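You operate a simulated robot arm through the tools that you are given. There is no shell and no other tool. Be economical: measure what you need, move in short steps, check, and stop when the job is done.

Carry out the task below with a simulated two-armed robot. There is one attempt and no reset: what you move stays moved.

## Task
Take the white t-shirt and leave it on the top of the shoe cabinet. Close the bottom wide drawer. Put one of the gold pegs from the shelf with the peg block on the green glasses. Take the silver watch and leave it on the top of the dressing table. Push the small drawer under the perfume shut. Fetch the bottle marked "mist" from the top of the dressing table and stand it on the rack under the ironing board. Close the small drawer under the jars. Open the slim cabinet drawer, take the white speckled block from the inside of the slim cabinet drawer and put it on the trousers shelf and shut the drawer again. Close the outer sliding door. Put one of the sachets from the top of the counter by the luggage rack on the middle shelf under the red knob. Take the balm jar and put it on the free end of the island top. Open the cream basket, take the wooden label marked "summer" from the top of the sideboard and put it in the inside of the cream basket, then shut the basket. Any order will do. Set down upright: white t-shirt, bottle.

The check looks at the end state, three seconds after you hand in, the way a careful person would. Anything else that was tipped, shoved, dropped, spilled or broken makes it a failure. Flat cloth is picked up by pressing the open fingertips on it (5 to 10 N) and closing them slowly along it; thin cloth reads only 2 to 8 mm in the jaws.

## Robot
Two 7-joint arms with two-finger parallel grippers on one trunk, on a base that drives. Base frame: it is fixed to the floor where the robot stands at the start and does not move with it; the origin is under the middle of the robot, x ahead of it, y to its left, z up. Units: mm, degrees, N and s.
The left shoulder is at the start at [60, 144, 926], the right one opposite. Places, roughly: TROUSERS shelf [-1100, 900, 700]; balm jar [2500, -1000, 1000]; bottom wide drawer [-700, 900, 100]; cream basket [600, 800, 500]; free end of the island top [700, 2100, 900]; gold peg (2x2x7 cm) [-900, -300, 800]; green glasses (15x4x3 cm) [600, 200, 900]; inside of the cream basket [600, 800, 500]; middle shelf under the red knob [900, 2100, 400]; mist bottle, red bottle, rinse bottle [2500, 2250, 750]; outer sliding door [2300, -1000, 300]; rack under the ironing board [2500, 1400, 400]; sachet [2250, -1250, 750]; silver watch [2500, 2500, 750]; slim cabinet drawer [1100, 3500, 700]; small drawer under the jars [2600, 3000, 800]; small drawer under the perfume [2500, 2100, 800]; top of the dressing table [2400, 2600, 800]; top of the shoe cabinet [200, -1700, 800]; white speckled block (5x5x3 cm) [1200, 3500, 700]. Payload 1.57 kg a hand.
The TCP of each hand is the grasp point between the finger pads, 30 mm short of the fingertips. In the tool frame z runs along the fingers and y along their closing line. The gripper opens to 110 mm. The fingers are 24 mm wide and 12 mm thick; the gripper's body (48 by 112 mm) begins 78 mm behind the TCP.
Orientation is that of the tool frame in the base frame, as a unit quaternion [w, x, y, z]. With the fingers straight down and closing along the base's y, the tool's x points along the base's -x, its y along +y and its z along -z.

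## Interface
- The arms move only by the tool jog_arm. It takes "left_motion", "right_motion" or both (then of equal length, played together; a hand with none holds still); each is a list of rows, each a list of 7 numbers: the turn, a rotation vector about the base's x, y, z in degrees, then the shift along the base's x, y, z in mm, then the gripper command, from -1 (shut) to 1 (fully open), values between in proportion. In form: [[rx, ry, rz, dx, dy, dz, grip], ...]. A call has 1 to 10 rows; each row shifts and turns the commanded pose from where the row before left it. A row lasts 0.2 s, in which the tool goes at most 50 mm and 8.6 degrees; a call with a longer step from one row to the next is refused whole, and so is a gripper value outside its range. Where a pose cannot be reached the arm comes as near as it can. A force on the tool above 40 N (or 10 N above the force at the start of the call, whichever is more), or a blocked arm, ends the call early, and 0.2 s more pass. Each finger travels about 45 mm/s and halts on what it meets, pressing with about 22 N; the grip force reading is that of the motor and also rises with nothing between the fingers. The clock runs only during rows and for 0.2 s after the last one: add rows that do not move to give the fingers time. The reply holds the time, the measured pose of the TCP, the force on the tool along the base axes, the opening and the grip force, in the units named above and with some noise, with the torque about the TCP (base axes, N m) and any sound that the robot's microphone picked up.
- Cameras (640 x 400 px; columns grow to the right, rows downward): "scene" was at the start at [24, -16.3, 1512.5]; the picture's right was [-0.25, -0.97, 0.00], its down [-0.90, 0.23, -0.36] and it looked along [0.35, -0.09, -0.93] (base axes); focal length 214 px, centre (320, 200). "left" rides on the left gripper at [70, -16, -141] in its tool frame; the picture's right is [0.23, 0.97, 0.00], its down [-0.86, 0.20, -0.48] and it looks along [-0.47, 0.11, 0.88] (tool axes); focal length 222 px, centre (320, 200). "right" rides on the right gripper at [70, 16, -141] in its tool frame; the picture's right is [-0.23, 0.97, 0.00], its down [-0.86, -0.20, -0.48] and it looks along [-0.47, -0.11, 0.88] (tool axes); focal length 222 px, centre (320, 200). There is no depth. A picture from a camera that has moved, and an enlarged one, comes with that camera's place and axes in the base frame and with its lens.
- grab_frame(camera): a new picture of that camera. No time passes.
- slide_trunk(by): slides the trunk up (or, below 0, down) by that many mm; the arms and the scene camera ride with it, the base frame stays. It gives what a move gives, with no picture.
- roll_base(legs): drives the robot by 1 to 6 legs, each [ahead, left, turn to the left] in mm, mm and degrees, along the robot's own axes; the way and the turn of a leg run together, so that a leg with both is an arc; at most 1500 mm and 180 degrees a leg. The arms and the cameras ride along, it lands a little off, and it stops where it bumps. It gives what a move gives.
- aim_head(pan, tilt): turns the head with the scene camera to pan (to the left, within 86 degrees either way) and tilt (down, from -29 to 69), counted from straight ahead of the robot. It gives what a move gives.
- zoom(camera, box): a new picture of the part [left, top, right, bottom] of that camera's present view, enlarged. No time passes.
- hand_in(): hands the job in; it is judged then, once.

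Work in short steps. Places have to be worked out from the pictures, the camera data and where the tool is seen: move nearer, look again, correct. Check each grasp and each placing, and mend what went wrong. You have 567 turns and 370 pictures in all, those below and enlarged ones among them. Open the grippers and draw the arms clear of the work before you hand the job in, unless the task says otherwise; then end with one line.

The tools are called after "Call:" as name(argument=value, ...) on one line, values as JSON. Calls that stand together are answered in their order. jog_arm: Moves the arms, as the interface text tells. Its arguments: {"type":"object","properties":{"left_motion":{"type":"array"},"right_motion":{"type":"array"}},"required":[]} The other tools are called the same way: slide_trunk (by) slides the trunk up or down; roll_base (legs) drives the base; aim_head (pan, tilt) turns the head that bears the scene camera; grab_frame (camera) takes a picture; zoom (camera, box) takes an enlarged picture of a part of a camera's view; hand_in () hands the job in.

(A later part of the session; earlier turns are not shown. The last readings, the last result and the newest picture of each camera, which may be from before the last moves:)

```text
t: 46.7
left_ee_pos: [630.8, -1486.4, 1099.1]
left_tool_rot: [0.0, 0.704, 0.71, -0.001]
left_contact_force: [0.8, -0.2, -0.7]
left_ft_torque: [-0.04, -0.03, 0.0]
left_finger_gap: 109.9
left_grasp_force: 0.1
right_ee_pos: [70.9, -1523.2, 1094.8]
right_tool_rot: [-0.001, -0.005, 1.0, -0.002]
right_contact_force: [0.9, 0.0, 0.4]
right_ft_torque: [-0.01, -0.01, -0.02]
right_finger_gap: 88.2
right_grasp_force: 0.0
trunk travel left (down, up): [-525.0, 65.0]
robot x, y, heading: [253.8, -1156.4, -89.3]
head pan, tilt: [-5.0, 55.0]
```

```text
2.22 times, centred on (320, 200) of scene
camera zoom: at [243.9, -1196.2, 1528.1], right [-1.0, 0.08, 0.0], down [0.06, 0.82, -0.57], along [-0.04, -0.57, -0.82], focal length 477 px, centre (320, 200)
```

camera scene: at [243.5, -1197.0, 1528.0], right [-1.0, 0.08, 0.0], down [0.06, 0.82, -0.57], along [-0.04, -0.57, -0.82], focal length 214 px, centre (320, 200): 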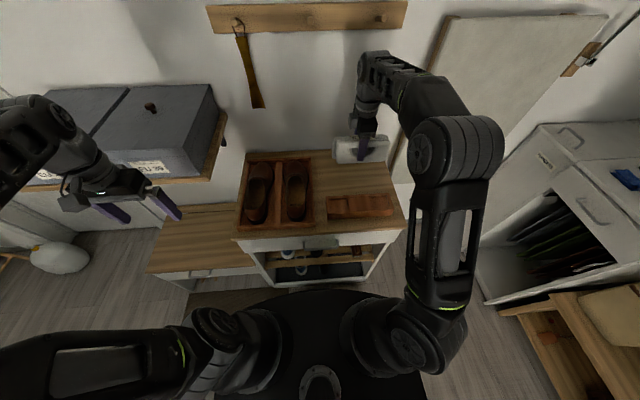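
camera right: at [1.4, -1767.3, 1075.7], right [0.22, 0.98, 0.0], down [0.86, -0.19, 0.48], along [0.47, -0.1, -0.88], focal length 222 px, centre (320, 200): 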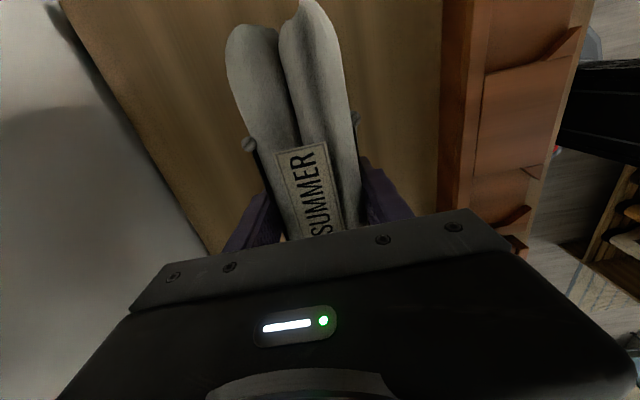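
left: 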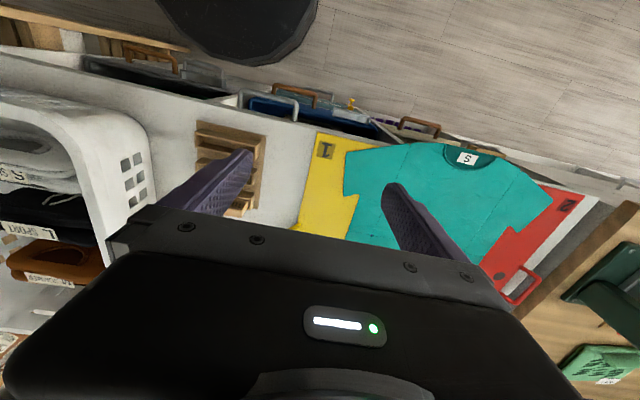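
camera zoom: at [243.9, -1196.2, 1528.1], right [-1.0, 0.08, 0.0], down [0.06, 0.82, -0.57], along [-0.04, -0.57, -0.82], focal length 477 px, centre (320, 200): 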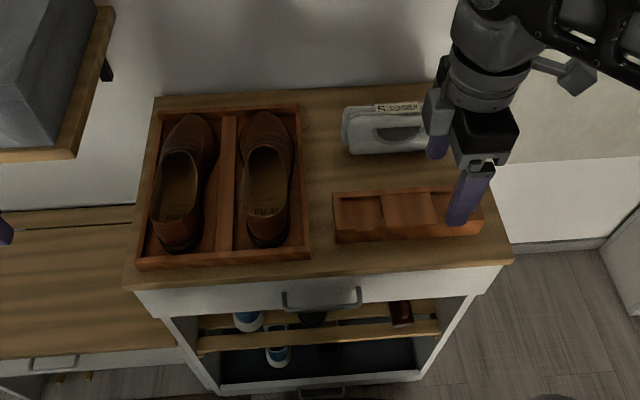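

Task 1 done: shirt stands freely. Next I back up, turn left to face +x and look toward the counter by the luggage rack.

Call:
roll_base(legs=[[-120, 0, 0], [0, 0, 89.3], [300, 0, 0]])

Call:
aim_head(pan=0, tilt=30)

Call:
grab_frame(camera="scene")

```text
t: 53.4
left_ee_pos: [876.8, -645.2, 1097.8]
left_tool_rot: [0.0, -0.012, 1.0, -0.001]
left_contact_force: [0.3, -0.3, 0.0]
left_ft_torque: [0.02, 0.01, -0.03]
left_finger_gap: 109.8
left_grasp_force: 0.1
right_ee_pos: [921.2, -1205.7, 1092.9]
right_tool_rot: [0.0, 0.715, -0.699, 0.0]
right_contact_force: [0.0, 0.1, 0.0]
right_ft_torque: [-0.01, 0.05, -0.02]
right_finger_gap: 88.1
right_grasp_force: 0.0
trunk travel left (down, up): [-525.0, 65.0]
robot x, y, heading: [550.2, -1030.5, 1.3]
head pan, tilt: [-5.0, 55.0]
```

```text
t: 54.3
left_ee_pos: [878.1, -644.3, 1098.1]
left_tool_rot: [0.0, -0.012, 1.0, -0.001]
left_contact_force: [0.0, -0.6, -0.2]
left_ft_torque: [0.0, 0.0, 0.01]
left_finger_gap: 110.1
left_grasp_force: 0.0
right_ee_pos: [921.3, -1204.3, 1095.1]
right_tool_rot: [0.0, 0.715, -0.699, 0.0]
right_contact_force: [0.0, -0.1, 0.3]
right_ft_torque: [-0.02, 0.04, 0.01]
right_finger_gap: 87.9
right_grasp_force: 0.1
trunk travel left (down, up): [-525.0, 65.0]
robot x, y, heading: [546.6, -1025.5, 1.4]
head pan, tilt: [0.0, 30.0]
```

```text
335 pictures are left
camera scene: at [607.4, -1030.4, 1563.9], right [0.02, -1.0, 0.0], down [-0.5, -0.01, -0.87], along [0.87, 0.02, -0.5], focal length 214 px, centre (320, 200)
```

scene: 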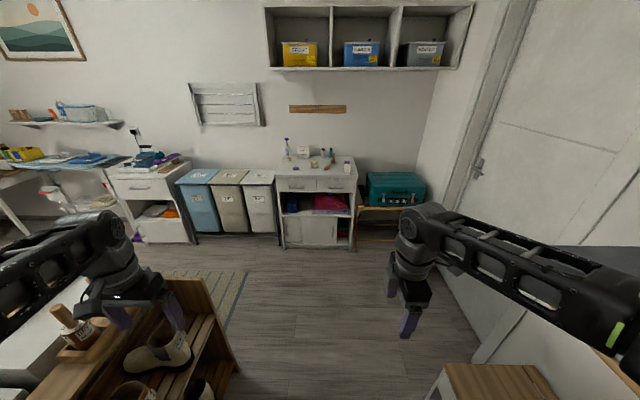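

The counter front is near x 2310, y −620…−1300. I drive ahead 1050.

Call:
roll_base(legs=[[1100, -40, -1.4]])

Call:
aim_head(pan=0, tilt=45)

Call:
grab_frame(camera="scene")

```text
t: 60.0
left_ee_pos: [1990.3, -683.0, 1097.0]
left_tool_rot: [0.0, 0.001, 1.0, 0.0]
left_contact_force: [-0.6, -0.4, 0.1]
left_ft_torque: [-0.01, -0.02, -0.02]
left_finger_gap: 109.9
left_grasp_force: 0.1
right_ee_pos: [2019.2, -1244.2, 1094.3]
right_tool_rot: [0.0, -0.707, 0.707, 0.0]
right_contact_force: [0.2, -0.1, 0.6]
right_ft_torque: [-0.01, 0.01, -0.01]
right_finger_gap: 87.5
right_grasp_force: 0.1
trunk travel left (down, up): [-525.0, 65.0]
robot x, y, heading: [1649.2, -1060.2, 0.1]
head pan, tilt: [0.0, 30.0]
```

```text
t: 60.7
left_ee_pos: [1989.5, -681.9, 1098.2]
left_tool_rot: [0.0, 0.0, 1.0, 0.0]
left_contact_force: [0.0, -1.1, -0.2]
left_ft_torque: [0.02, 0.01, 0.0]
left_finger_gap: 110.1
left_grasp_force: 0.0
right_ee_pos: [2019.1, -1243.2, 1095.1]
right_tool_rot: [0.0, -0.707, 0.708, 0.0]
right_contact_force: [-0.4, -0.2, 0.1]
right_ft_torque: [0.0, 0.01, -0.01]
right_finger_gap: 88.1
right_grasp_force: 0.0
trunk travel left (down, up): [-525.0, 65.0]
robot x, y, heading: [1651.7, -1058.0, 0.1]
head pan, tilt: [0.0, 45.0]
```

```text
334 pictures are left
camera scene: at [1701.2, -1061.1, 1541.4], right [0.0, -1.0, 0.0], down [-0.71, 0.0, -0.71], along [0.71, 0.0, -0.71], focal length 214 px, centre (320, 200)
```

scene: 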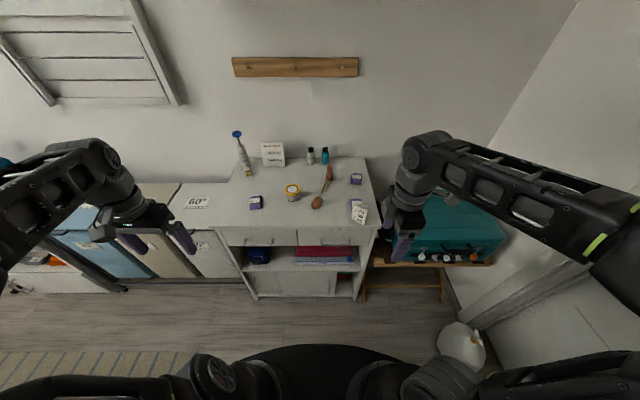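

Call:
zoom(camera="scene", box=[210, 110, 400, 230])

Call:
zoom(camera="scene", box=[220, 210, 400, 320])

```text
3.33 times, centred on (305, 170) of scene
camera zoom: at [1701.2, -1061.1, 1541.4], right [0.0, -1.0, 0.0], down [-0.71, 0.0, -0.71], along [0.71, 0.0, -0.71], focal length 715 px, centre (370, 300)
```

zoom: 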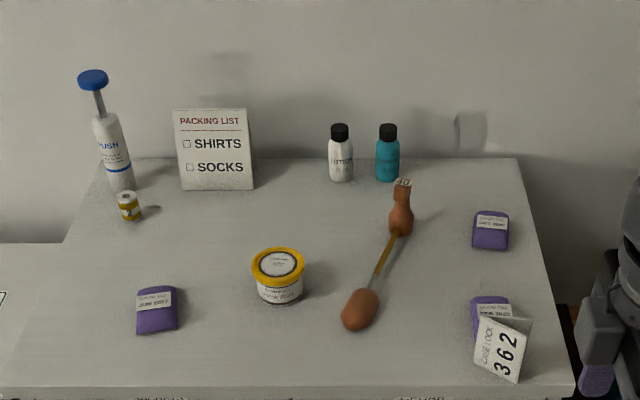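

```text
3.56 times, centred on (310, 265) of scene
camera zoom: at [1701.2, -1061.1, 1541.4], right [0.0, -1.0, 0.0], down [-0.71, 0.0, -0.71], along [0.71, 0.0, -0.71], focal length 763 px, centre (356, -31)
```

zoom: 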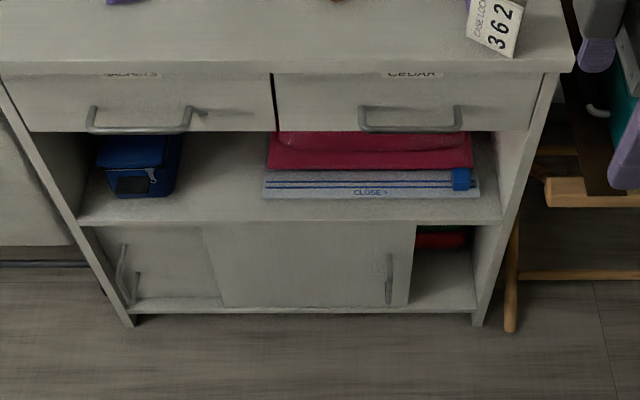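

The outer door (right-hand handle near y −1118, z ~200) must go right ~110 mm. First I turn the right hand to point forward, then lower the trunk.

Call:
jog_arm(right_motion=[[0, 0, -8.5, -8, 5, 0, 0.6], [0, 0, -8.5, -8, 5, 0, 0.6], [0, 0, -8.5, -8, 5, 0, 0.6], [0, 0, -8.5, -8, 5, 0, 0.6], [0, 0, -8.5, -8, 5, 0, 0.6], [0, 0, -8.5, -8, 5, 0, 0.6], [0, 0, -8.5, -8, 5, 0, 0.6], [0, 0, -8.5, -8, 5, 0, 0.6], [0, 0, -8.5, -8, 5, 0, 0.6], [0, 0, -8.5, -8, 5, 0, 0.6]])

Call:
jog_arm(right_motion=[[0, 0, -5, 0, 0, 0, 0.3], [0, -8.5, 0, 0, 0, 0, 0.3], [0, -8.5, 0, 0, 0, 0, 0.3], [0, -8.5, 0, 0, 0, 0, 0.3], [0, -8.5, 0, 0, 0, 0, 0.3], [0, -8.5, 0, 0, 0, 0, 0.3], [0, -8.5, 0, 0, 0, 0, 0.3], [0, -8.5, 0, 0, 0, 0, 0.3], [0, -8.5, 0, 0, 0, 0, 0.3]])

Call:
jog_arm(right_motion=[[0, -7.3, 0, 0, 0, 0, 0.3], [0, -7.3, 0, 0, 0, 0, 0.3], [0, -7.4, 0, 0, 0, 0, 0.3]])

Call:
slide_trunk(by=-520)

Call:
grab_frame(camera="scene")

Call:
grab_frame(camera="right")

```text
t: 62.9
left_ee_pos: [1989.8, -682.0, 1098.1]
left_tool_rot: [0.0, 0.0, 1.0, 0.001]
left_contact_force: [0.1, 0.9, -0.4]
left_ft_torque: [0.02, -0.01, -0.06]
left_finger_gap: 109.9
left_grasp_force: 0.1
right_ee_pos: [1938.5, -1194.0, 1095.0]
right_tool_rot: [0.0, -0.04, 0.999, 0.0]
right_contact_force: [-0.1, 0.4, -0.5]
right_ft_torque: [0.02, -0.02, -0.02]
right_finger_gap: 88.0
right_grasp_force: 0.0
trunk travel left (down, up): [-525.0, 65.0]
robot x, y, heading: [1649.3, -1058.8, 0.1]
head pan, tilt: [0.0, 45.0]
```

```text
t: 64.9
left_ee_pos: [1990.0, -680.9, 1097.7]
left_tool_rot: [-0.001, 0.0, 1.0, 0.001]
left_contact_force: [0.1, 0.4, -0.2]
left_ft_torque: [-0.02, -0.04, 0.01]
left_finger_gap: 110.1
left_grasp_force: 0.0
right_ee_pos: [1969.6, -1145.9, 1212.5]
right_tool_rot: [0.558, 0.001, 0.83, 0.0]
right_contact_force: [-1.5, -0.1, 0.0]
right_ft_torque: [0.01, 0.0, -0.05]
right_finger_gap: 71.4
right_grasp_force: 0.1
right hand out of reach, approached as far as the arm can: row 5, 6, 7, 8, 9
trunk travel left (down, up): [-525.0, 65.0]
robot x, y, heading: [1646.4, -1059.3, -0.0]
head pan, tilt: [0.0, 45.0]
```

```text
t: 65.9
left_ee_pos: [1991.1, -682.5, 1097.3]
left_tool_rot: [0.0, 0.001, 1.0, 0.0]
left_contact_force: [0.2, -0.3, -0.2]
left_ft_torque: [-0.01, 0.01, 0.01]
left_finger_gap: 109.9
left_grasp_force: 0.1
right_ee_pos: [1978.7, -1132.3, 1291.0]
right_tool_rot: [0.702, 0.047, 0.709, 0.043]
right_contact_force: [1.2, 0.1, 1.3]
right_ft_torque: [-0.01, 0.0, 0.0]
right_finger_gap: 71.5
right_grasp_force: 0.1
right hand out of reach, approached as far as the arm can: row 1, 2, 3
trunk travel left (down, up): [-525.0, 65.0]
robot x, y, heading: [1648.7, -1055.6, 0.2]
head pan, tilt: [0.0, 45.0]
stopped in row 3 (right hand): the arm was blocked; the commanded pose is now the measured one
```

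```text
refused: -520 is not a number from -400 to 400
```

```text
331 pictures are left
camera scene: at [1701.3, -1060.7, 1540.9], right [0.0, -1.0, 0.0], down [-0.71, 0.0, -0.71], along [0.71, 0.0, -0.71], focal length 214 px, centre (320, 200)
```

scene: 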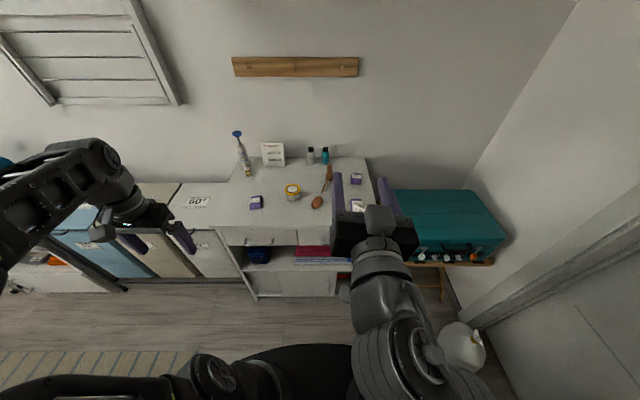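

```text
330 pictures are left
camera right: at [1837.7, -1105.1, 1225.5], right [0.01, 0.94, 0.35], down [-0.47, -0.31, 0.83], along [0.88, -0.17, 0.44], focal length 222 px, centre (320, 200)
```

right: 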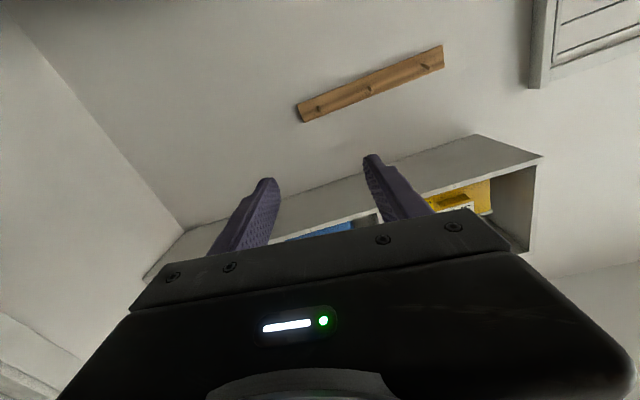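

The hand points forward at z 1291. Lower the trunk in two steps.

Call:
slide_trunk(by=-400)

Call:
slide_trunk(by=-120)

Call:
jog_arm(right_motion=[[0, 0, 0, -5, 0, -45, 0.3], [0, 0, 0, -5, 0, -45, 0.3], [0, 0, 0, -5, 0, -45, 0.3], [0, 0, 0, -5, 0, -45, 0.3], [0, 0, 0, 0, 0, -45, 0.3], [0, 0, 0, 0, 0, -45, 0.3], [0, 0, 0, 0, 0, -45, 0.3], [0, 0, 0, 0, 0, -45, 0.3]])

Call:
grab_frame(camera="scene")

```text
t: 69.8
left_ee_pos: [1994.6, -689.3, 701.4]
left_tool_rot: [-0.003, 0.002, 1.0, 0.007]
left_contact_force: [0.3, 0.6, 0.9]
left_ft_torque: [-0.01, 0.01, 0.01]
left_finger_gap: 110.0
left_grasp_force: 0.0
right_ee_pos: [1987.8, -1145.9, 888.3]
right_tool_rot: [0.696, 0.06, 0.714, 0.054]
right_contact_force: [0.2, -0.1, 0.6]
right_ft_torque: [-0.02, -0.03, 0.0]
right_finger_gap: 71.5
right_grasp_force: 0.0
trunk travel left (down, up): [-125.0, 465.0]
robot x, y, heading: [1650.1, -1059.7, -0.3]
head pan, tilt: [0.0, 45.0]
```

```text
t: 71.3
left_ee_pos: [1994.3, -689.2, 581.1]
left_tool_rot: [-0.005, 0.0, 1.0, 0.008]
left_contact_force: [-0.6, 0.2, -0.4]
left_ft_torque: [-0.04, -0.01, -0.01]
left_finger_gap: 110.0
left_grasp_force: 0.0
right_ee_pos: [1986.6, -1145.6, 766.7]
right_tool_rot: [0.694, 0.061, 0.715, 0.056]
right_contact_force: [0.4, 0.7, 0.2]
right_ft_torque: [0.01, -0.01, 0.0]
right_finger_gap: 71.4
right_grasp_force: 0.0
trunk travel left (down, up): [-5.0, 585.0]
robot x, y, heading: [1649.0, -1058.0, 0.1]
head pan, tilt: [0.0, 45.0]
```

```text
t: 71.8
left_ee_pos: [1991.4, -688.7, 579.5]
left_tool_rot: [-0.002, 0.0, 1.0, 0.008]
left_contact_force: [0.5, -0.6, 0.1]
left_ft_torque: [0.04, -0.02, -0.02]
left_finger_gap: 110.1
left_grasp_force: 0.0
right_ee_pos: [1986.4, -1173.1, 768.7]
right_tool_rot: [0.685, 0.157, 0.702, 0.114]
right_contact_force: [-0.6, 0.1, -0.7]
right_ft_torque: [0.03, 0.02, 0.02]
right_finger_gap: 71.2
right_grasp_force: 0.1
right hand out of reach, approached as far as the arm can: row 1, 2
trunk travel left (down, up): [-5.0, 585.0]
robot x, y, heading: [1651.1, -1057.3, -0.1]
head pan, tilt: [0.0, 45.0]
stopped in row 2 (right hand): the arm was blocked; the commanded pose is now the measured one
```

```text
329 pictures are left
camera scene: at [1704.9, -1075.0, 1017.9], right [0.0, -1.0, -0.02], down [-0.71, 0.01, -0.7], along [0.7, 0.01, -0.71], focal length 214 px, centre (320, 200)
```

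scene: 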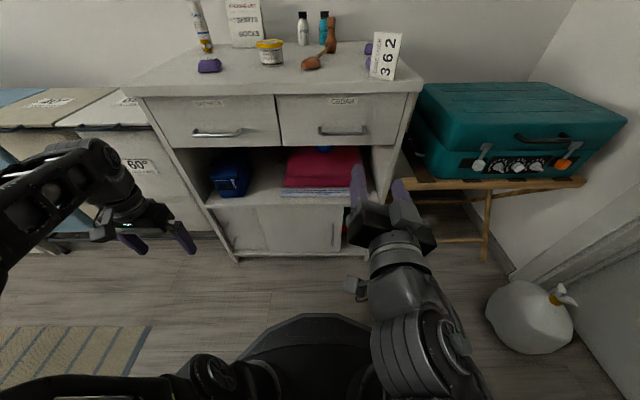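

The arm is at a wrist limit pointing straight ahead. I level its roll and pitch it to ~45° down while lowering.

Call:
jog_arm(right_motion=[[-7.3, 0, 0, 0, 0, 0, 0.3], [-7.3, 0, 0, 0, 0, 0, 0.3], [-7.3, 0, 0, 0, 0, 0, 0.3], [0, 8.5, 0, 0, 0, -20, 0.3], [0, 8.5, 0, 0, 0, -30, 0.3], [0, 8.5, 0, 0, 0, -40, 0.3], [0, 8.5, 0, 0, 0, -40, 0.3], [0, 8.5, 0, 0, 0, -40, 0.3], [0, 0, 0, 0, 0, -40, 0.3], [0, 0, 0, 0, 0, -40, 0.3]])

Call:
grab_frame(camera="scene")

```text
t: 74.0
left_ee_pos: [1988.9, -682.4, 578.1]
left_tool_rot: [-0.001, 0.001, 1.0, 0.0]
left_contact_force: [0.4, -0.1, 0.6]
left_ft_torque: [0.01, -0.04, 0.02]
left_finger_gap: 110.1
left_grasp_force: 0.1
right_ee_pos: [2007.7, -1131.3, 566.7]
right_tool_rot: [0.402, 0.001, 0.915, -0.035]
right_contact_force: [0.2, -0.2, 0.0]
right_ft_torque: [0.0, 0.03, 0.0]
right_finger_gap: 71.8
right_grasp_force: 0.1
right hand out of reach, approached as far as the arm can: row 2, 9, 10
trunk travel left (down, up): [-5.0, 585.0]
robot x, y, heading: [1650.5, -1062.0, 0.1]
head pan, tilt: [0.0, 45.0]
```

```text
328 pictures are left
camera scene: at [1700.9, -1061.2, 1021.4], right [0.0, -1.0, 0.0], down [-0.71, 0.0, -0.71], along [0.71, 0.0, -0.71], focal length 214 px, centre (320, 200)
```

scene: 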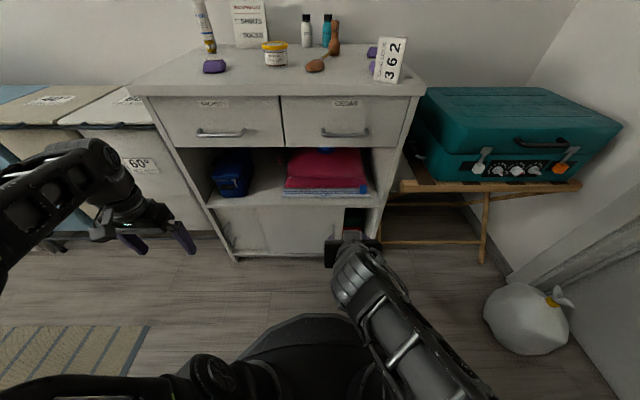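

Pitch is ~43° down now. I move to a pre-grasp point about 100 mm short of the door handle.

Call:
jog_arm(right_motion=[[0, 0, 0, 24, 1, -30, 0.3], [0, 0, 0, 24, 1, -35, 0.3], [0, 0, 0, 22, 1, -35, 0.3], [0, 0, 0, 22, 1, -35, 0.3], [0, 0, 0, 22, 1, -35, 0.3], [0, 0, 0, 22, 1, -35, 0.3], [0, 0, 0, 20, 1, -35, 0.3], [0, 0, 0, 20, 1, -30, 0.3], [0, 0, 0, 10, 0, -25, 0.3]])

Call:
grab_frame(camera="right")

```text
t: 75.1
left_ee_pos: [1989.5, -681.0, 578.2]
left_tool_rot: [0.0, 0.001, 1.0, 0.0]
left_contact_force: [0.5, -0.5, -0.5]
left_ft_torque: [-0.03, 0.0, 0.0]
left_finger_gap: 110.1
left_grasp_force: 0.0
right_ee_pos: [2052.2, -1020.7, 470.3]
right_tool_rot: [0.411, -0.089, 0.904, 0.074]
right_contact_force: [0.7, -1.0, -0.1]
right_ft_torque: [-0.03, 0.03, 0.01]
right_finger_gap: 71.5
right_grasp_force: 0.0
right hand out of reach, approached as far as the arm can: row 1
trunk travel left (down, up): [-5.0, 585.0]
robot x, y, heading: [1649.6, -1059.6, -0.0]
head pan, tilt: [0.0, 45.0]
stopped in row 5 (right hand): the arm was blocked; the commanded pose is now the measured one
```

```text
327 pictures are left
camera right: at [1901.6, -1040.6, 509.9], right [-0.07, 0.97, 0.23], down [0.25, -0.21, 0.95], along [0.97, 0.12, -0.22], focal length 222 px, centre (320, 200)
```

right: 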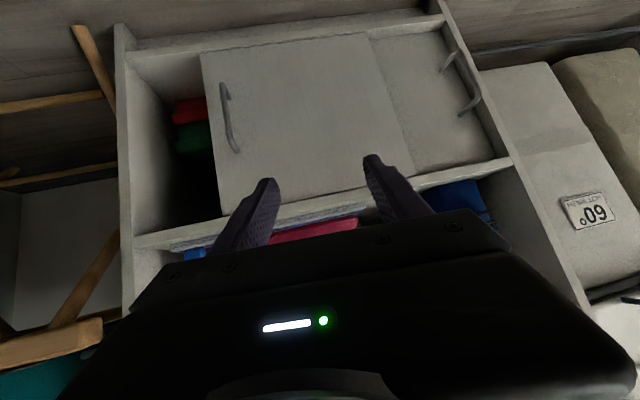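

The arm was too close to the body. The handle triangulates to about [2270, −1123, 238]. I unwind the yaw and go forward before going down.

Call:
jog_arm(right_motion=[[0, 0, -6.5, 20, -15, 0, 0.3], [0, 0, -6.5, 25, -25, -10, 0.3], [0, 0, 0, 25, -25, -20, 0.3], [0, 0, 0, 25, -20, -30, 0.3], [0, 0, 0, 20, -10, -40, 0.3], [0, 0, 0, 10, -5, -40, 0.3], [0, 0, 0, 10, 0, -40, 0.3]])

Call:
grab_frame(camera="right")

```text
t: 75.8
left_ee_pos: [1989.2, -681.1, 578.0]
left_tool_rot: [0.0, 0.001, 1.0, 0.0]
left_contact_force: [0.2, 0.6, 0.2]
left_ft_torque: [0.01, -0.03, 0.01]
left_finger_gap: 110.2
left_grasp_force: 0.1
right_ee_pos: [2056.8, -975.4, 486.6]
right_tool_rot: [0.417, -0.063, 0.898, 0.127]
right_contact_force: [-0.4, 0.8, 0.1]
right_ft_torque: [-0.01, -0.02, 0.01]
right_finger_gap: 71.2
right_grasp_force: 0.0
trunk travel left (down, up): [-5.0, 585.0]
robot x, y, heading: [1649.0, -1059.0, -0.0]
head pan, tilt: [0.0, 45.0]
stopped in row 3 (right hand): the arm was blocked; the commanded pose is now the measured one
```

```text
326 pictures are left
camera right: at [1904.0, -1000.5, 523.7], right [-0.07, 0.94, 0.34], down [0.24, -0.32, 0.92], along [0.97, 0.14, -0.21], focal length 222 px, centre (320, 200)
```

right: 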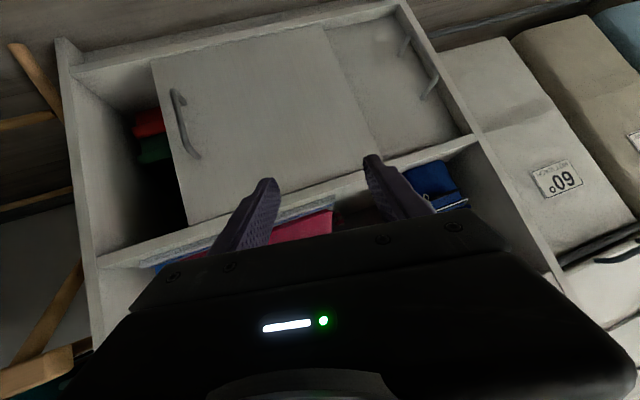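

The arm keeps drifting left; I look at its configuration.

Call:
aim_head(pan=-20, tilt=65)

Call:
grab_frame(camera="scene")

Call:
grab_frame(camera="left")

```text
t: 76.6
left_ee_pos: [1989.6, -681.6, 578.7]
left_tool_rot: [0.0, 0.0, 1.0, 0.0]
left_contact_force: [0.6, 0.1, 0.2]
left_ft_torque: [0.01, 0.01, -0.01]
left_finger_gap: 109.9
left_grasp_force: 0.0
right_ee_pos: [2055.7, -976.8, 487.5]
right_tool_rot: [0.418, -0.061, 0.898, 0.126]
right_contact_force: [-0.4, 0.0, 0.1]
right_ft_torque: [-0.01, 0.01, 0.01]
right_finger_gap: 71.5
right_grasp_force: 0.1
trunk travel left (down, up): [-5.0, 585.0]
robot x, y, heading: [1645.2, -1060.7, -0.2]
head pan, tilt: [-20.0, 65.0]
```

```text
325 pictures are left
camera scene: at [1676.8, -1081.7, 996.4], right [-0.34, -0.94, 0.0], down [-0.85, 0.31, -0.42], along [0.4, -0.15, -0.91], focal length 214 px, centre (320, 200)
```

scene: 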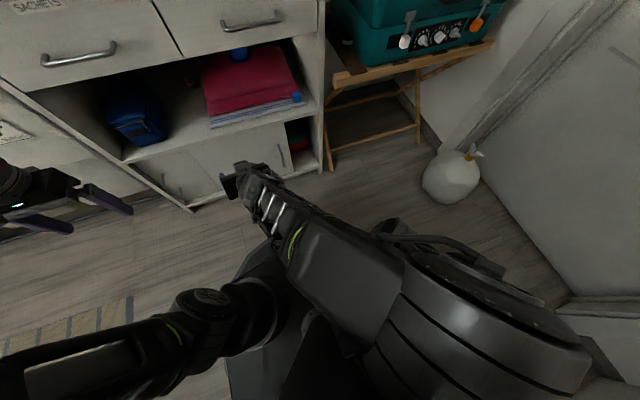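

```text
324 pictures are left
camera left: at [1921.7, -698.6, 719.3], right [-0.23, 0.97, 0.0], down [0.86, 0.2, 0.48], along [0.47, 0.11, -0.88], focal length 222 px, centre (320, 200)
```

left: 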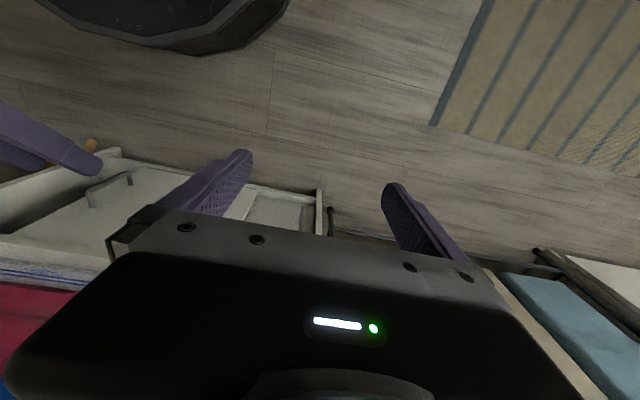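

The elbow is folded against the column. I raise and move the hand outward, restoring tool-down orientation.

Call:
jog_arm(right_motion=[[0, 0, 0, 20, 0, 20, 0.3], [0, 0, 0, 20, 0, 30, 0.3], [0, 0, 0, 10, -20, 40, 0.3], [0, 0, 0, 0, -35, 30, 0.3], [0, 0, 0, 0, -40, 10, 0.3], [0, 0, 0, 0, -45, 0, 0.3], [0, 0, -8, 0, -45, 0, 0.3], [0, 0, -8, 0, -40, 0, 0.3]])

Call:
grab_frame(camera="scene")

```text
t: 78.4
left_ee_pos: [1990.0, -680.5, 578.2]
left_tool_rot: [0.0, 0.001, 1.0, 0.0]
left_contact_force: [0.4, -0.7, 0.1]
left_ft_torque: [-0.02, -0.01, 0.02]
left_finger_gap: 109.9
left_grasp_force: 0.1
right_ee_pos: [2107.0, -1202.9, 617.3]
right_tool_rot: [0.431, 0.064, 0.898, 0.065]
right_contact_force: [0.2, -0.1, -0.4]
right_ft_torque: [-0.02, 0.02, 0.01]
right_finger_gap: 71.4
right_grasp_force: 0.1
trunk travel left (down, up): [-5.0, 585.0]
robot x, y, heading: [1649.4, -1057.4, -0.2]
head pan, tilt: [-20.0, 65.0]
```

```text
323 pictures are left
camera scene: at [1676.8, -1081.7, 996.3], right [-0.34, -0.94, 0.0], down [-0.85, 0.31, -0.42], along [0.4, -0.15, -0.91], focal length 214 px, centre (320, 200)
```

scene: 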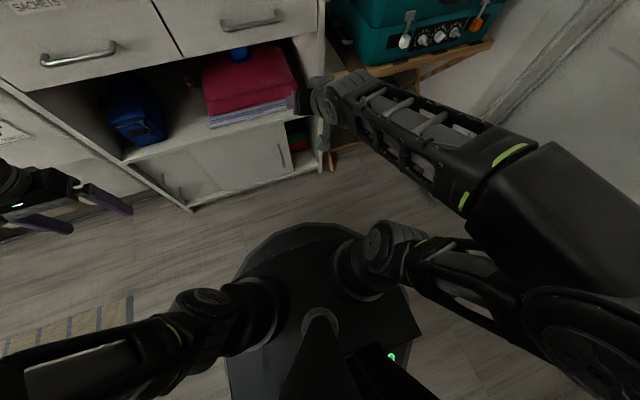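

Freed. I descend toward the handle with the elbow out, removing the small roll.

Call:
jog_arm(right_motion=[[-5, 0, 0, 10, 5, -40, 0.3], [-5, 0, 0, 10, 5, -45, 0.3], [0, 0, 0, 10, 10, -45, 0.3], [0, 0, 0, 10, 10, -45, 0.3], [0, 0, 0, 10, 15, -45, 0.3], [0, 0, 0, 10, 15, -40, 0.3], [0, 0, 0, 10, 15, -30, 0.3]])

Call:
grab_frame(camera="right")

```text
t: 80.0
left_ee_pos: [1989.6, -680.8, 576.8]
left_tool_rot: [0.0, 0.001, 1.0, 0.0]
left_contact_force: [0.3, -0.9, 0.0]
left_ft_torque: [0.02, -0.04, 0.01]
left_finger_gap: 109.9
left_grasp_force: 0.1
right_ee_pos: [2174.9, -1126.6, 327.3]
right_tool_rot: [0.436, 0.026, 0.9, -0.013]
right_contact_force: [0.2, -0.5, -0.2]
right_ft_torque: [0.01, -0.02, 0.03]
right_finger_gap: 71.7
right_grasp_force: 0.1
trunk travel left (down, up): [-5.0, 585.0]
robot x, y, heading: [1650.4, -1060.3, -0.3]
head pan, tilt: [-20.0, 65.0]
```

```text
322 pictures are left
camera right: at [2022.1, -1101.1, 359.1], right [0.2, 0.96, 0.18], down [0.14, -0.21, 0.97], along [0.97, -0.17, -0.18], focal length 222 px, centre (320, 200)
```

right: 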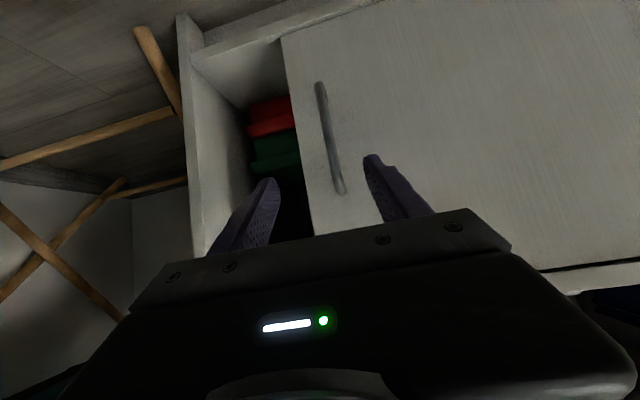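

The handle bar is right between the finger lines at about [2265, −1118, 241]. I advance along the tool axis and close on it.

Call:
jog_arm(right_motion=[[0, 0, 0, 25, 2, -25, 0.3], [0, 0, 0, 25, 2, -25, 0.3], [0, 0, 0, 20, 2, -20, 0.3], [0, 0, 0, 12, 0, -12, 0.3], [0, 0, 0, 0, 0, 0, 0.3]])

Call:
grab_frame(camera="right")

```text
t: 80.8
left_ee_pos: [1989.3, -681.8, 578.7]
left_tool_rot: [0.0, 0.001, 1.0, 0.001]
left_contact_force: [-0.7, 0.2, 0.4]
left_ft_torque: [-0.01, 0.01, -0.04]
left_finger_gap: 110.1
left_grasp_force: 0.0
right_ee_pos: [2229.9, -1119.5, 262.2]
right_tool_rot: [0.431, 0.021, 0.902, -0.014]
right_contact_force: [-18.4, 1.1, 11.2]
right_ft_torque: [0.42, -0.13, 0.71]
right_finger_gap: 71.3
right_grasp_force: 0.0
trunk travel left (down, up): [-5.0, 585.0]
robot x, y, heading: [1649.4, -1056.3, -0.1]
head pan, tilt: [-20.0, 65.0]
stopped in row 3 (right hand): the force on the tool passed its limit (the readings are from after the stop); the commanded pose is now the measured one
```

```text
321 pictures are left
camera right: at [2076.5, -1095.9, 296.9], right [0.19, 0.97, 0.17], down [0.16, -0.2, 0.97], along [0.97, -0.16, -0.19], focal length 222 px, centre (320, 200)
```

right: 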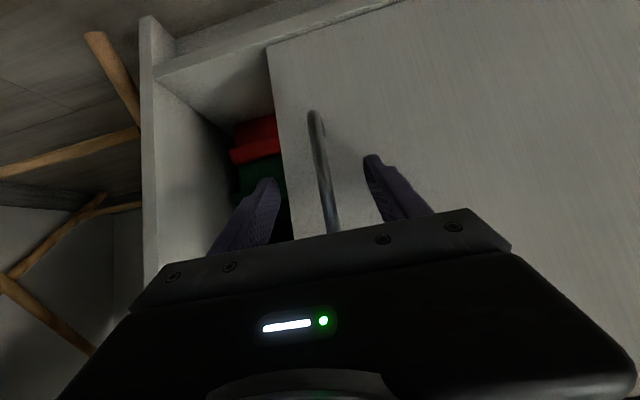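

Fingertips touched the door with the handle between the pads. Back off 4 mm and close.

Call:
jog_arm(right_motion=[[0, 0, 0, -4, 0, 2, 0.3], [0, 0, 0, 0, 0, 0, 0], [0, 0, 0, 0, 0, 0, -0.4], [0, 0, 0, 0, 0, 0, -0.8], [0, 0, 0, 0, 0, 0, -0.9], [0, 0, 0, 0, 0, 0, -0.9]])

```text
t: 82.2
left_ee_pos: [1989.4, -681.9, 577.1]
left_tool_rot: [0.0, 0.001, 1.0, 0.0]
left_contact_force: [-0.6, 0.3, -0.4]
left_ft_torque: [0.0, 0.04, 0.01]
left_finger_gap: 109.9
left_grasp_force: 0.1
right_ee_pos: [2226.4, -1121.1, 265.0]
right_tool_rot: [0.431, 0.023, 0.902, -0.014]
right_contact_force: [3.0, -0.4, -0.2]
right_ft_torque: [0.41, 0.18, 0.01]
right_finger_gap: 10.2
right_grasp_force: 22.0
trunk travel left (down, up): [-5.0, 585.0]
robot x, y, heading: [1653.3, -1058.6, 0.0]
head pan, tilt: [-20.0, 65.0]
```

Gripping the 10 mm bar. I slide it right (−y) about 115 mm.

Call:
jog_arm(right_motion=[[0, 0, 0, 0, -15, 0, -0.9], [0, 0, 0, 0, -20, 0, -0.9], [0, 0, 0, 0, -20, 0, -0.9], [0, 0, 0, 0, -20, 0, -0.9], [0, 0, 0, 0, -20, 0, -0.9], [0, 0, 0, 0, -10, 0, -0.9]])

Call:
grab_frame(camera="right")

```text
t: 83.6
left_ee_pos: [1988.6, -682.3, 577.5]
left_tool_rot: [-0.001, 0.001, 1.0, 0.0]
left_contact_force: [-0.2, 0.8, 0.2]
left_ft_torque: [0.03, -0.01, -0.01]
left_finger_gap: 109.8
left_grasp_force: 0.1
right_ee_pos: [2224.5, -1227.1, 264.1]
right_tool_rot: [0.431, 0.023, 0.902, -0.014]
right_contact_force: [6.1, 0.2, 0.9]
right_ft_torque: [0.44, -0.29, -0.03]
right_finger_gap: 9.7
right_grasp_force: 28.2
trunk travel left (down, up): [-5.0, 585.0]
robot x, y, heading: [1651.3, -1060.9, -0.2]
head pan, tilt: [-20.0, 65.0]
```

```text
320 pictures are left
camera right: at [2073.1, -1201.1, 298.8], right [0.19, 0.97, 0.17], down [0.15, -0.2, 0.97], along [0.97, -0.16, -0.19], focal length 222 px, centre (320, 200)
```

right: 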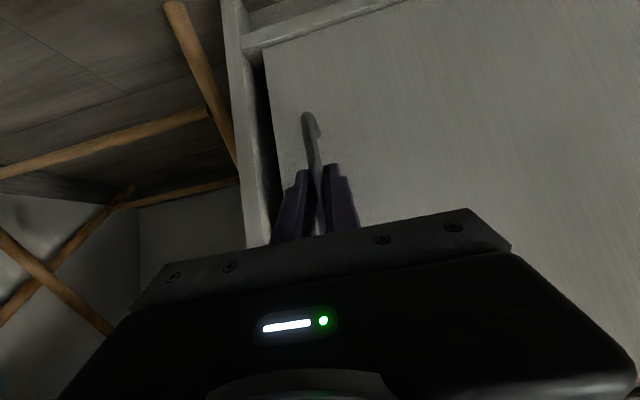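

A gap of ~15–20 mm remains; continue until it stops.

Call:
jog_arm(right_motion=[[0, 0, 0, 0, -6, 0, -0.9], [0, 0, 0, 0, -6, 0, -0.9], [0, 0, 0, 0, -6, 0, -0.9], [0, 0, 0, 0, -6, 0, -0.9], [0, 0, 0, 0, -6, 0, -0.9], [0, 0, 0, 0, -6, 0, -0.9]])

Call:
grab_frame(camera="right")

```text
t: 84.8
left_ee_pos: [1988.1, -680.6, 577.3]
left_tool_rot: [0.001, 0.0, 1.0, -0.001]
left_contact_force: [-0.7, -0.6, 0.1]
left_ft_torque: [-0.02, 0.02, -0.01]
left_finger_gap: 110.2
left_grasp_force: 0.1
right_ee_pos: [2225.6, -1243.7, 265.7]
right_tool_rot: [0.431, 0.015, 0.902, -0.008]
right_contact_force: [-7.7, 1.3, 11.7]
right_ft_torque: [0.01, 0.73, 0.01]
right_finger_gap: 10.0
right_grasp_force: 28.3
trunk travel left (down, up): [-5.0, 585.0]
robot x, y, heading: [1649.0, -1055.9, -0.2]
head pan, tilt: [-20.0, 65.0]
stopped in row 6 (right hand): the force on the tool passed its limit (the readings are from after the stop); the commanded pose is now the measured one
```

```text
319 pictures are left
camera right: at [2072.8, -1223.7, 299.1], right [0.17, 0.97, 0.18], down [0.16, -0.2, 0.97], along [0.97, -0.14, -0.19], focal length 222 px, centre (320, 200)
```

right: 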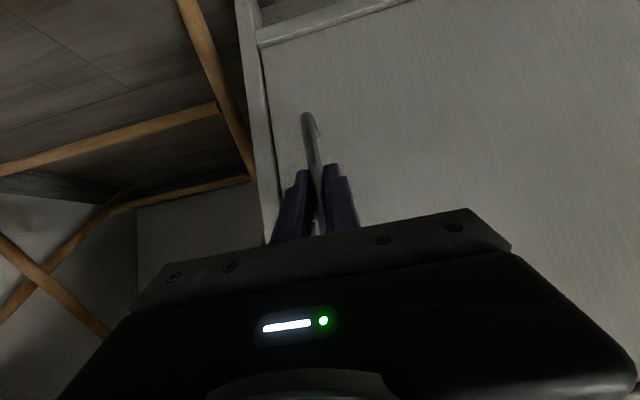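

The door is closed against its stop. Release and back off, then raise.

Call:
jog_arm(right_motion=[[0, 0, 0, 0, 0, 0, -0.3], [0, 0, 0, 0, 0, 0, 0.1], [0, 0, 0, 0, 0, 0, 0.1], [0, 0, 0, -20, 0, 18, 0.1], [0, 0, 0, -30, 0, 25, 0.1], [0, 0, 0, -25, 0, 40, 0.1], [0, 0, 0, -20, 0, 45, 0.1], [0, 0, 0, -10, 0, 45, 0.1], [0, 0, 0, 0, 0, 45, 0.1], [0, 0, 0, 0, 0, 45, 0.1]])

Call:
jog_arm(right_motion=[[0, 8, 0, 0, 0, 30, 0.1], [0, 8, 0, 0, 0, 30, 0.1], [0, 8, 0, 0, 0, 30, 0.1], [0, 8, 0, 0, 0, 30, 0.1], [0, 8, 0, 0, 0, 20, 0.1], [0, 8, 0, 0, 0, 20, 0.1]])

Call:
slide_trunk(by=400)

Call:
grab_frame(camera="scene")

```text
t: 87.0
left_ee_pos: [1987.9, -681.8, 578.3]
left_tool_rot: [0.0, 0.0, 1.0, 0.001]
left_contact_force: [0.4, -0.6, 0.2]
left_ft_torque: [0.02, 0.02, -0.02]
left_finger_gap: 110.0
left_grasp_force: 0.1
right_ee_pos: [2148.0, -1243.2, 526.3]
right_tool_rot: [0.429, 0.014, 0.903, -0.007]
right_contact_force: [-0.2, 0.1, 0.6]
right_ft_torque: [0.03, 0.01, 0.02]
right_finger_gap: 60.3
right_grasp_force: 0.1
right hand out of reach, approached as far as the arm can: row 7, 8
trunk travel left (down, up): [-5.0, 585.0]
robot x, y, heading: [1652.4, -1057.5, 0.1]
head pan, tilt: [-20.0, 65.0]
```

```text
t: 88.4
left_ee_pos: [1988.1, -680.0, 577.7]
left_tool_rot: [0.0, -0.001, 1.0, 0.0]
left_contact_force: [-0.6, 0.4, -0.2]
left_ft_torque: [0.01, 0.03, 0.02]
left_finger_gap: 110.2
left_grasp_force: 0.2
right_ee_pos: [2150.7, -1240.5, 640.3]
right_tool_rot: [0.101, 0.007, 0.995, -0.001]
right_contact_force: [-0.4, 1.4, 0.1]
right_ft_torque: [-0.03, -0.01, -0.01]
right_finger_gap: 60.6
right_grasp_force: 0.0
right hand out of reach, approached as far as the arm can: row 5, 6
trunk travel left (down, up): [-5.0, 585.0]
robot x, y, heading: [1646.1, -1058.5, -0.1]
head pan, tilt: [-20.0, 65.0]
```

```text
t: 92.2
left_ee_pos: [1988.4, -681.1, 977.9]
left_tool_rot: [0.0, 0.0, 1.0, 0.0]
left_contact_force: [1.0, 0.6, 0.1]
left_ft_torque: [-0.02, -0.02, 0.0]
left_finger_gap: 110.1
left_grasp_force: 0.1
right_ee_pos: [2150.0, -1242.5, 1040.5]
right_tool_rot: [0.103, 0.006, 0.995, -0.001]
right_contact_force: [0.6, -0.1, 0.1]
right_ft_torque: [0.04, 0.01, 0.02]
right_finger_gap: 60.2
right_grasp_force: 0.0
trunk travel left (down, up): [-405.0, 185.0]
robot x, y, heading: [1645.9, -1055.0, 0.0]
head pan, tilt: [-20.0, 65.0]
```

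```text
318 pictures are left
camera scene: at [1675.8, -1081.1, 1396.3], right [-0.34, -0.94, 0.0], down [-0.85, 0.31, -0.42], along [0.4, -0.14, -0.91], focal length 214 px, centre (320, 200)
```

scene: 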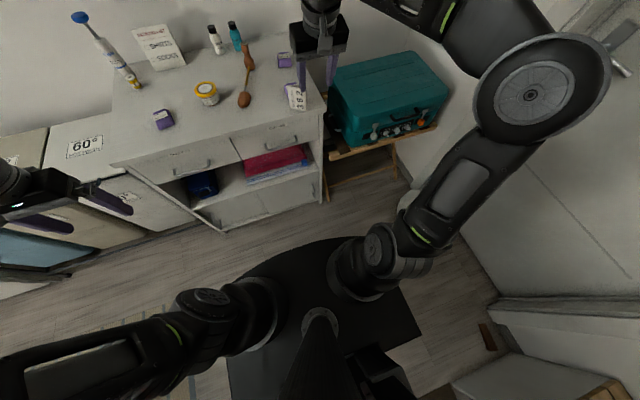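

Door done. I raise the trunk, shift left 255 and ahead 130 to reach jar and sachet.

Call:
slide_trunk(by=160)

Call:
roll_base(legs=[[0, 255, 0], [120, 0, 0]])

Call:
aim_head(pan=0, tilt=55)

Call:
grab_frame(camera="scene")

Call:
grab_frame(camera="right")

```text
t: 94.1
left_ee_pos: [1987.6, -680.6, 1137.1]
left_tool_rot: [0.0, 0.0, 1.0, 0.0]
left_contact_force: [0.0, 0.7, 0.0]
left_ft_torque: [-0.03, 0.01, 0.03]
left_finger_gap: 110.0
left_grasp_force: 0.0
right_ee_pos: [2150.3, -1241.2, 1201.1]
right_tool_rot: [0.102, 0.006, 0.995, -0.001]
right_contact_force: [-0.8, -0.1, 0.8]
right_ft_torque: [0.02, 0.03, -0.01]
right_finger_gap: 60.5
right_grasp_force: 0.0
trunk travel left (down, up): [-565.0, 25.0]
robot x, y, heading: [1650.8, -1057.4, -0.3]
head pan, tilt: [-20.0, 65.0]
```

```text
t: 96.8
left_ee_pos: [2113.8, -430.4, 1136.4]
left_tool_rot: [-0.001, 0.001, 1.0, 0.0]
left_contact_force: [-0.2, 0.3, -0.3]
left_ft_torque: [-0.02, 0.06, 0.0]
left_finger_gap: 110.1
left_grasp_force: 0.1
right_ee_pos: [2273.3, -990.0, 1200.0]
right_tool_rot: [0.102, 0.008, 0.995, -0.001]
right_contact_force: [1.3, 0.3, 0.0]
right_ft_torque: [-0.02, 0.07, 0.0]
right_finger_gap: 60.6
right_grasp_force: 0.1
trunk travel left (down, up): [-565.0, 25.0]
robot x, y, heading: [1774.2, -806.3, 0.2]
head pan, tilt: [-20.0, 65.0]
```

```text
t: 97.6
left_ee_pos: [2112.7, -429.1, 1137.2]
left_tool_rot: [0.0, 0.001, 1.0, -0.001]
left_contact_force: [-0.3, -0.4, 0.5]
left_ft_torque: [-0.03, -0.01, -0.02]
left_finger_gap: 110.0
left_grasp_force: 0.0
right_ee_pos: [2273.1, -990.7, 1200.1]
right_tool_rot: [0.102, 0.008, 0.995, -0.001]
right_contact_force: [-1.2, -0.6, 0.0]
right_ft_torque: [0.05, 0.02, 0.0]
right_finger_gap: 60.5
right_grasp_force: 0.2
trunk travel left (down, up): [-565.0, 25.0]
robot x, y, heading: [1771.4, -808.0, -0.2]
head pan, tilt: [0.0, 55.0]
```

```text
317 pictures are left
camera scene: at [1814.3, -809.0, 1567.9], right [0.0, -1.0, 0.0], down [-0.82, 0.0, -0.57], along [0.57, 0.0, -0.82], focal length 214 px, centre (320, 200)
```

scene: 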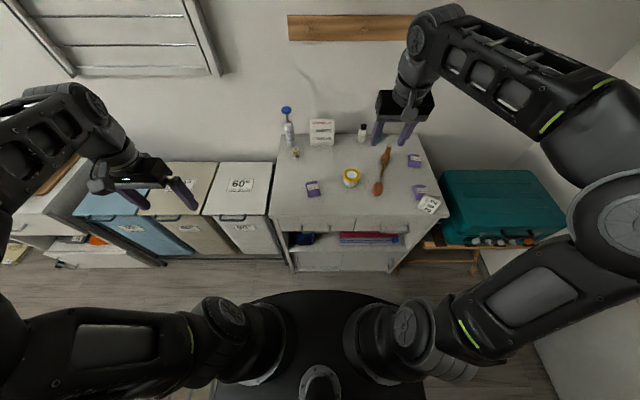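

```text
316 pictures are left
camera right: at [2176.6, -972.6, 1324.5], right [0.24, 0.97, 0.05], down [0.74, -0.21, 0.64], along [0.63, -0.12, -0.77], focal length 222 px, centre (320, 200)
```

right: 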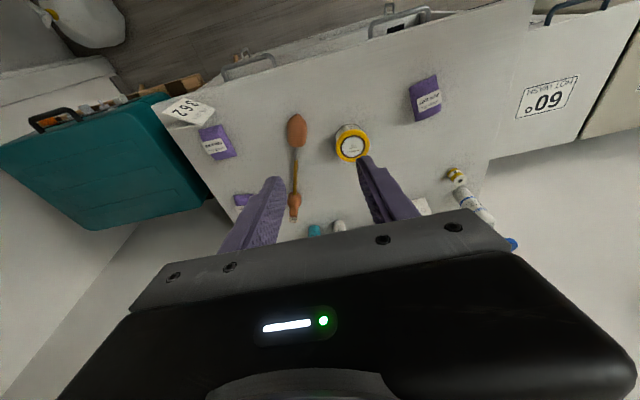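

Jar top triangulates to [2414, −940, 880], the left sachet about [2370, −775]. I move the right hand over the jar, straight down.

Call:
jog_arm(right_motion=[[0, 6, 0, 20, 8, -10, 1], [0, 5.7, 0, 25, 8, -25, 1], [0, 0, 0, 25, 9, -40, 1], [0, 0, 0, 25, 9, -40, 1], [0, 0, 0, 25, 9, -40, 1], [0, 0, 0, 21, 8, -40, 1], [0, 0, 0, 0, 0, 0, 1]])

Call:
grab_frame(camera="right")

```text
t: 99.2
left_ee_pos: [2111.3, -430.4, 1137.9]
left_tool_rot: [0.0, 0.0, 1.0, 0.0]
left_contact_force: [-0.9, 0.1, 0.2]
left_ft_torque: [0.02, -0.01, -0.01]
left_finger_gap: 110.0
left_grasp_force: 0.0
right_ee_pos: [2392.4, -946.2, 1001.9]
right_tool_rot: [0.039, 0.005, 0.999, 0.002]
right_contact_force: [0.4, 0.0, 0.2]
right_ft_torque: [0.01, -0.03, 0.02]
right_finger_gap: 110.1
right_grasp_force: 0.1
right hand out of reach, approached as far as the arm can: row 1, 2
trunk travel left (down, up): [-565.0, 25.0]
robot x, y, heading: [1771.3, -805.9, -0.2]
head pan, tilt: [0.0, 55.0]
```

```text
315 pictures are left
camera right: at [2312.4, -929.6, 1139.0], right [0.24, 0.97, 0.02], down [0.81, -0.21, 0.54], along [0.53, -0.11, -0.84], focal length 222 px, centre (320, 200)
```

right: 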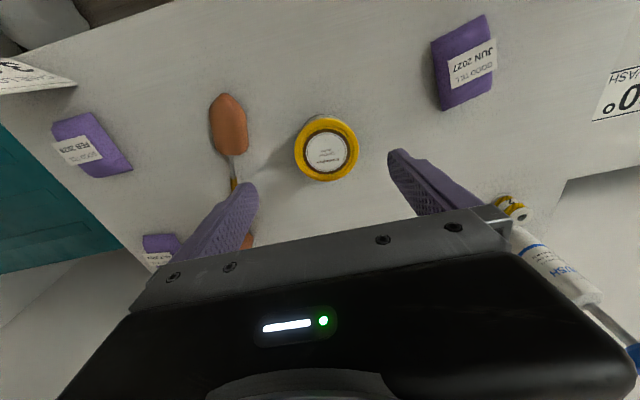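

Jar centre ≈ [2405, −937]. I centre above and descend to grasp, z ≈ 868.

Call:
jog_arm(right_motion=[[0, 4.5, 0, 13, 8, -10, 1], [0, 0, 0, 0, 0, -40, 1], [0, 0, 0, 0, 0, -30, 1], [0, 0, 0, 0, 0, -20, 1], [0, 0, 0, 0, 0, -20, 1], [0, 0, 0, 0, 0, -12, 1], [0, 0, 0, 0, 0, 0, 1]])

Call:
grab_frame(camera="right")

```text
t: 100.5
left_ee_pos: [2110.7, -429.6, 1138.6]
left_tool_rot: [0.001, 0.002, 1.0, 0.0]
left_contact_force: [0.6, -0.9, 0.2]
left_ft_torque: [-0.01, 0.03, 0.03]
left_finger_gap: 110.1
left_grasp_force: 0.0
right_ee_pos: [2406.6, -937.4, 889.7]
right_tool_rot: [0.001, 0.008, 1.0, 0.001]
right_contact_force: [-17.2, 0.8, 22.4]
right_ft_torque: [-1.29, 0.81, -0.93]
right_finger_gap: 108.9
right_grasp_force: 0.2
trunk travel left (down, up): [-565.0, 25.0]
robot x, y, heading: [1773.6, -804.9, -0.2]
head pan, tilt: [0.0, 55.0]
stopped in row 6 (right hand): the force on the tool passed its limit (the readings are from after the stop); the commanded pose is now the measured one
```

```text
314 pictures are left
camera right: at [2335.7, -920.7, 1031.0], right [0.24, 0.97, 0.0], down [0.85, -0.21, 0.48], along [0.47, -0.11, -0.88], focal length 222 px, centre (320, 200)
```

right: 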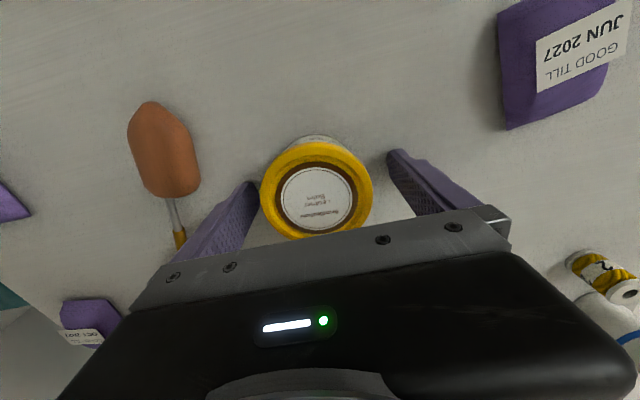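

Fingertips hit the counter (z≈860), so the jar's top is ~905 and centre x≈2396. I lift 5 mm, shift x −9 and close.

Call:
jog_arm(right_motion=[[0, 0, 0, 0, 0, 6, 1], [0, 0, 0, -9, 0, 0, 1], [0, 0, 0, 0, 0, 0, 0.6], [0, 0, 0, 0, 0, 0, 0.4], [0, 0, 0, 0, 0, 0, 0.2], [0, 0, 0, 0, 0, 0, 0], [0, 0, 0, 0, 0, 0, 0]])

Call:
grab_frame(camera="right")

```text
t: 102.1
left_ee_pos: [2112.6, -430.1, 1138.1]
left_tool_rot: [0.0, 0.003, 1.0, 0.0]
left_contact_force: [0.8, 0.3, 0.0]
left_ft_torque: [-0.01, -0.03, -0.01]
left_finger_gap: 109.7
left_grasp_force: 0.1
right_ee_pos: [2400.4, -937.9, 892.3]
right_tool_rot: [0.003, 0.005, 1.0, 0.002]
right_contact_force: [-1.2, -0.6, 0.9]
right_ft_torque: [0.02, -0.03, 0.02]
right_finger_gap: 70.9
right_grasp_force: 22.1
trunk travel left (down, up): [-565.0, 25.0]
robot x, y, heading: [1773.6, -808.4, -0.1]
head pan, tilt: [0.0, 55.0]
```

```text
313 pictures are left
camera right: at [2329.6, -921.3, 1033.6], right [0.24, 0.97, 0.0], down [0.85, -0.21, 0.48], along [0.47, -0.11, -0.88], focal length 222 px, centre (320, 200)
```

right: 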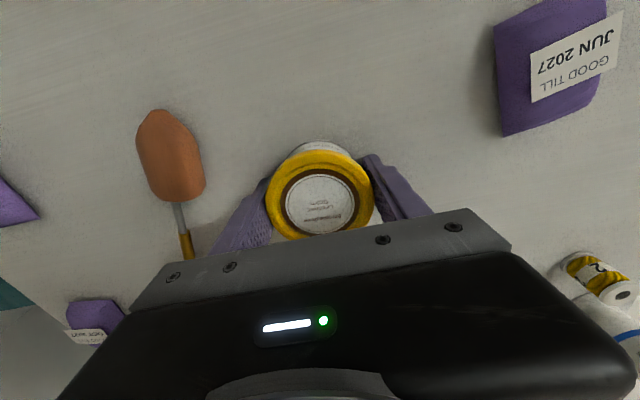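

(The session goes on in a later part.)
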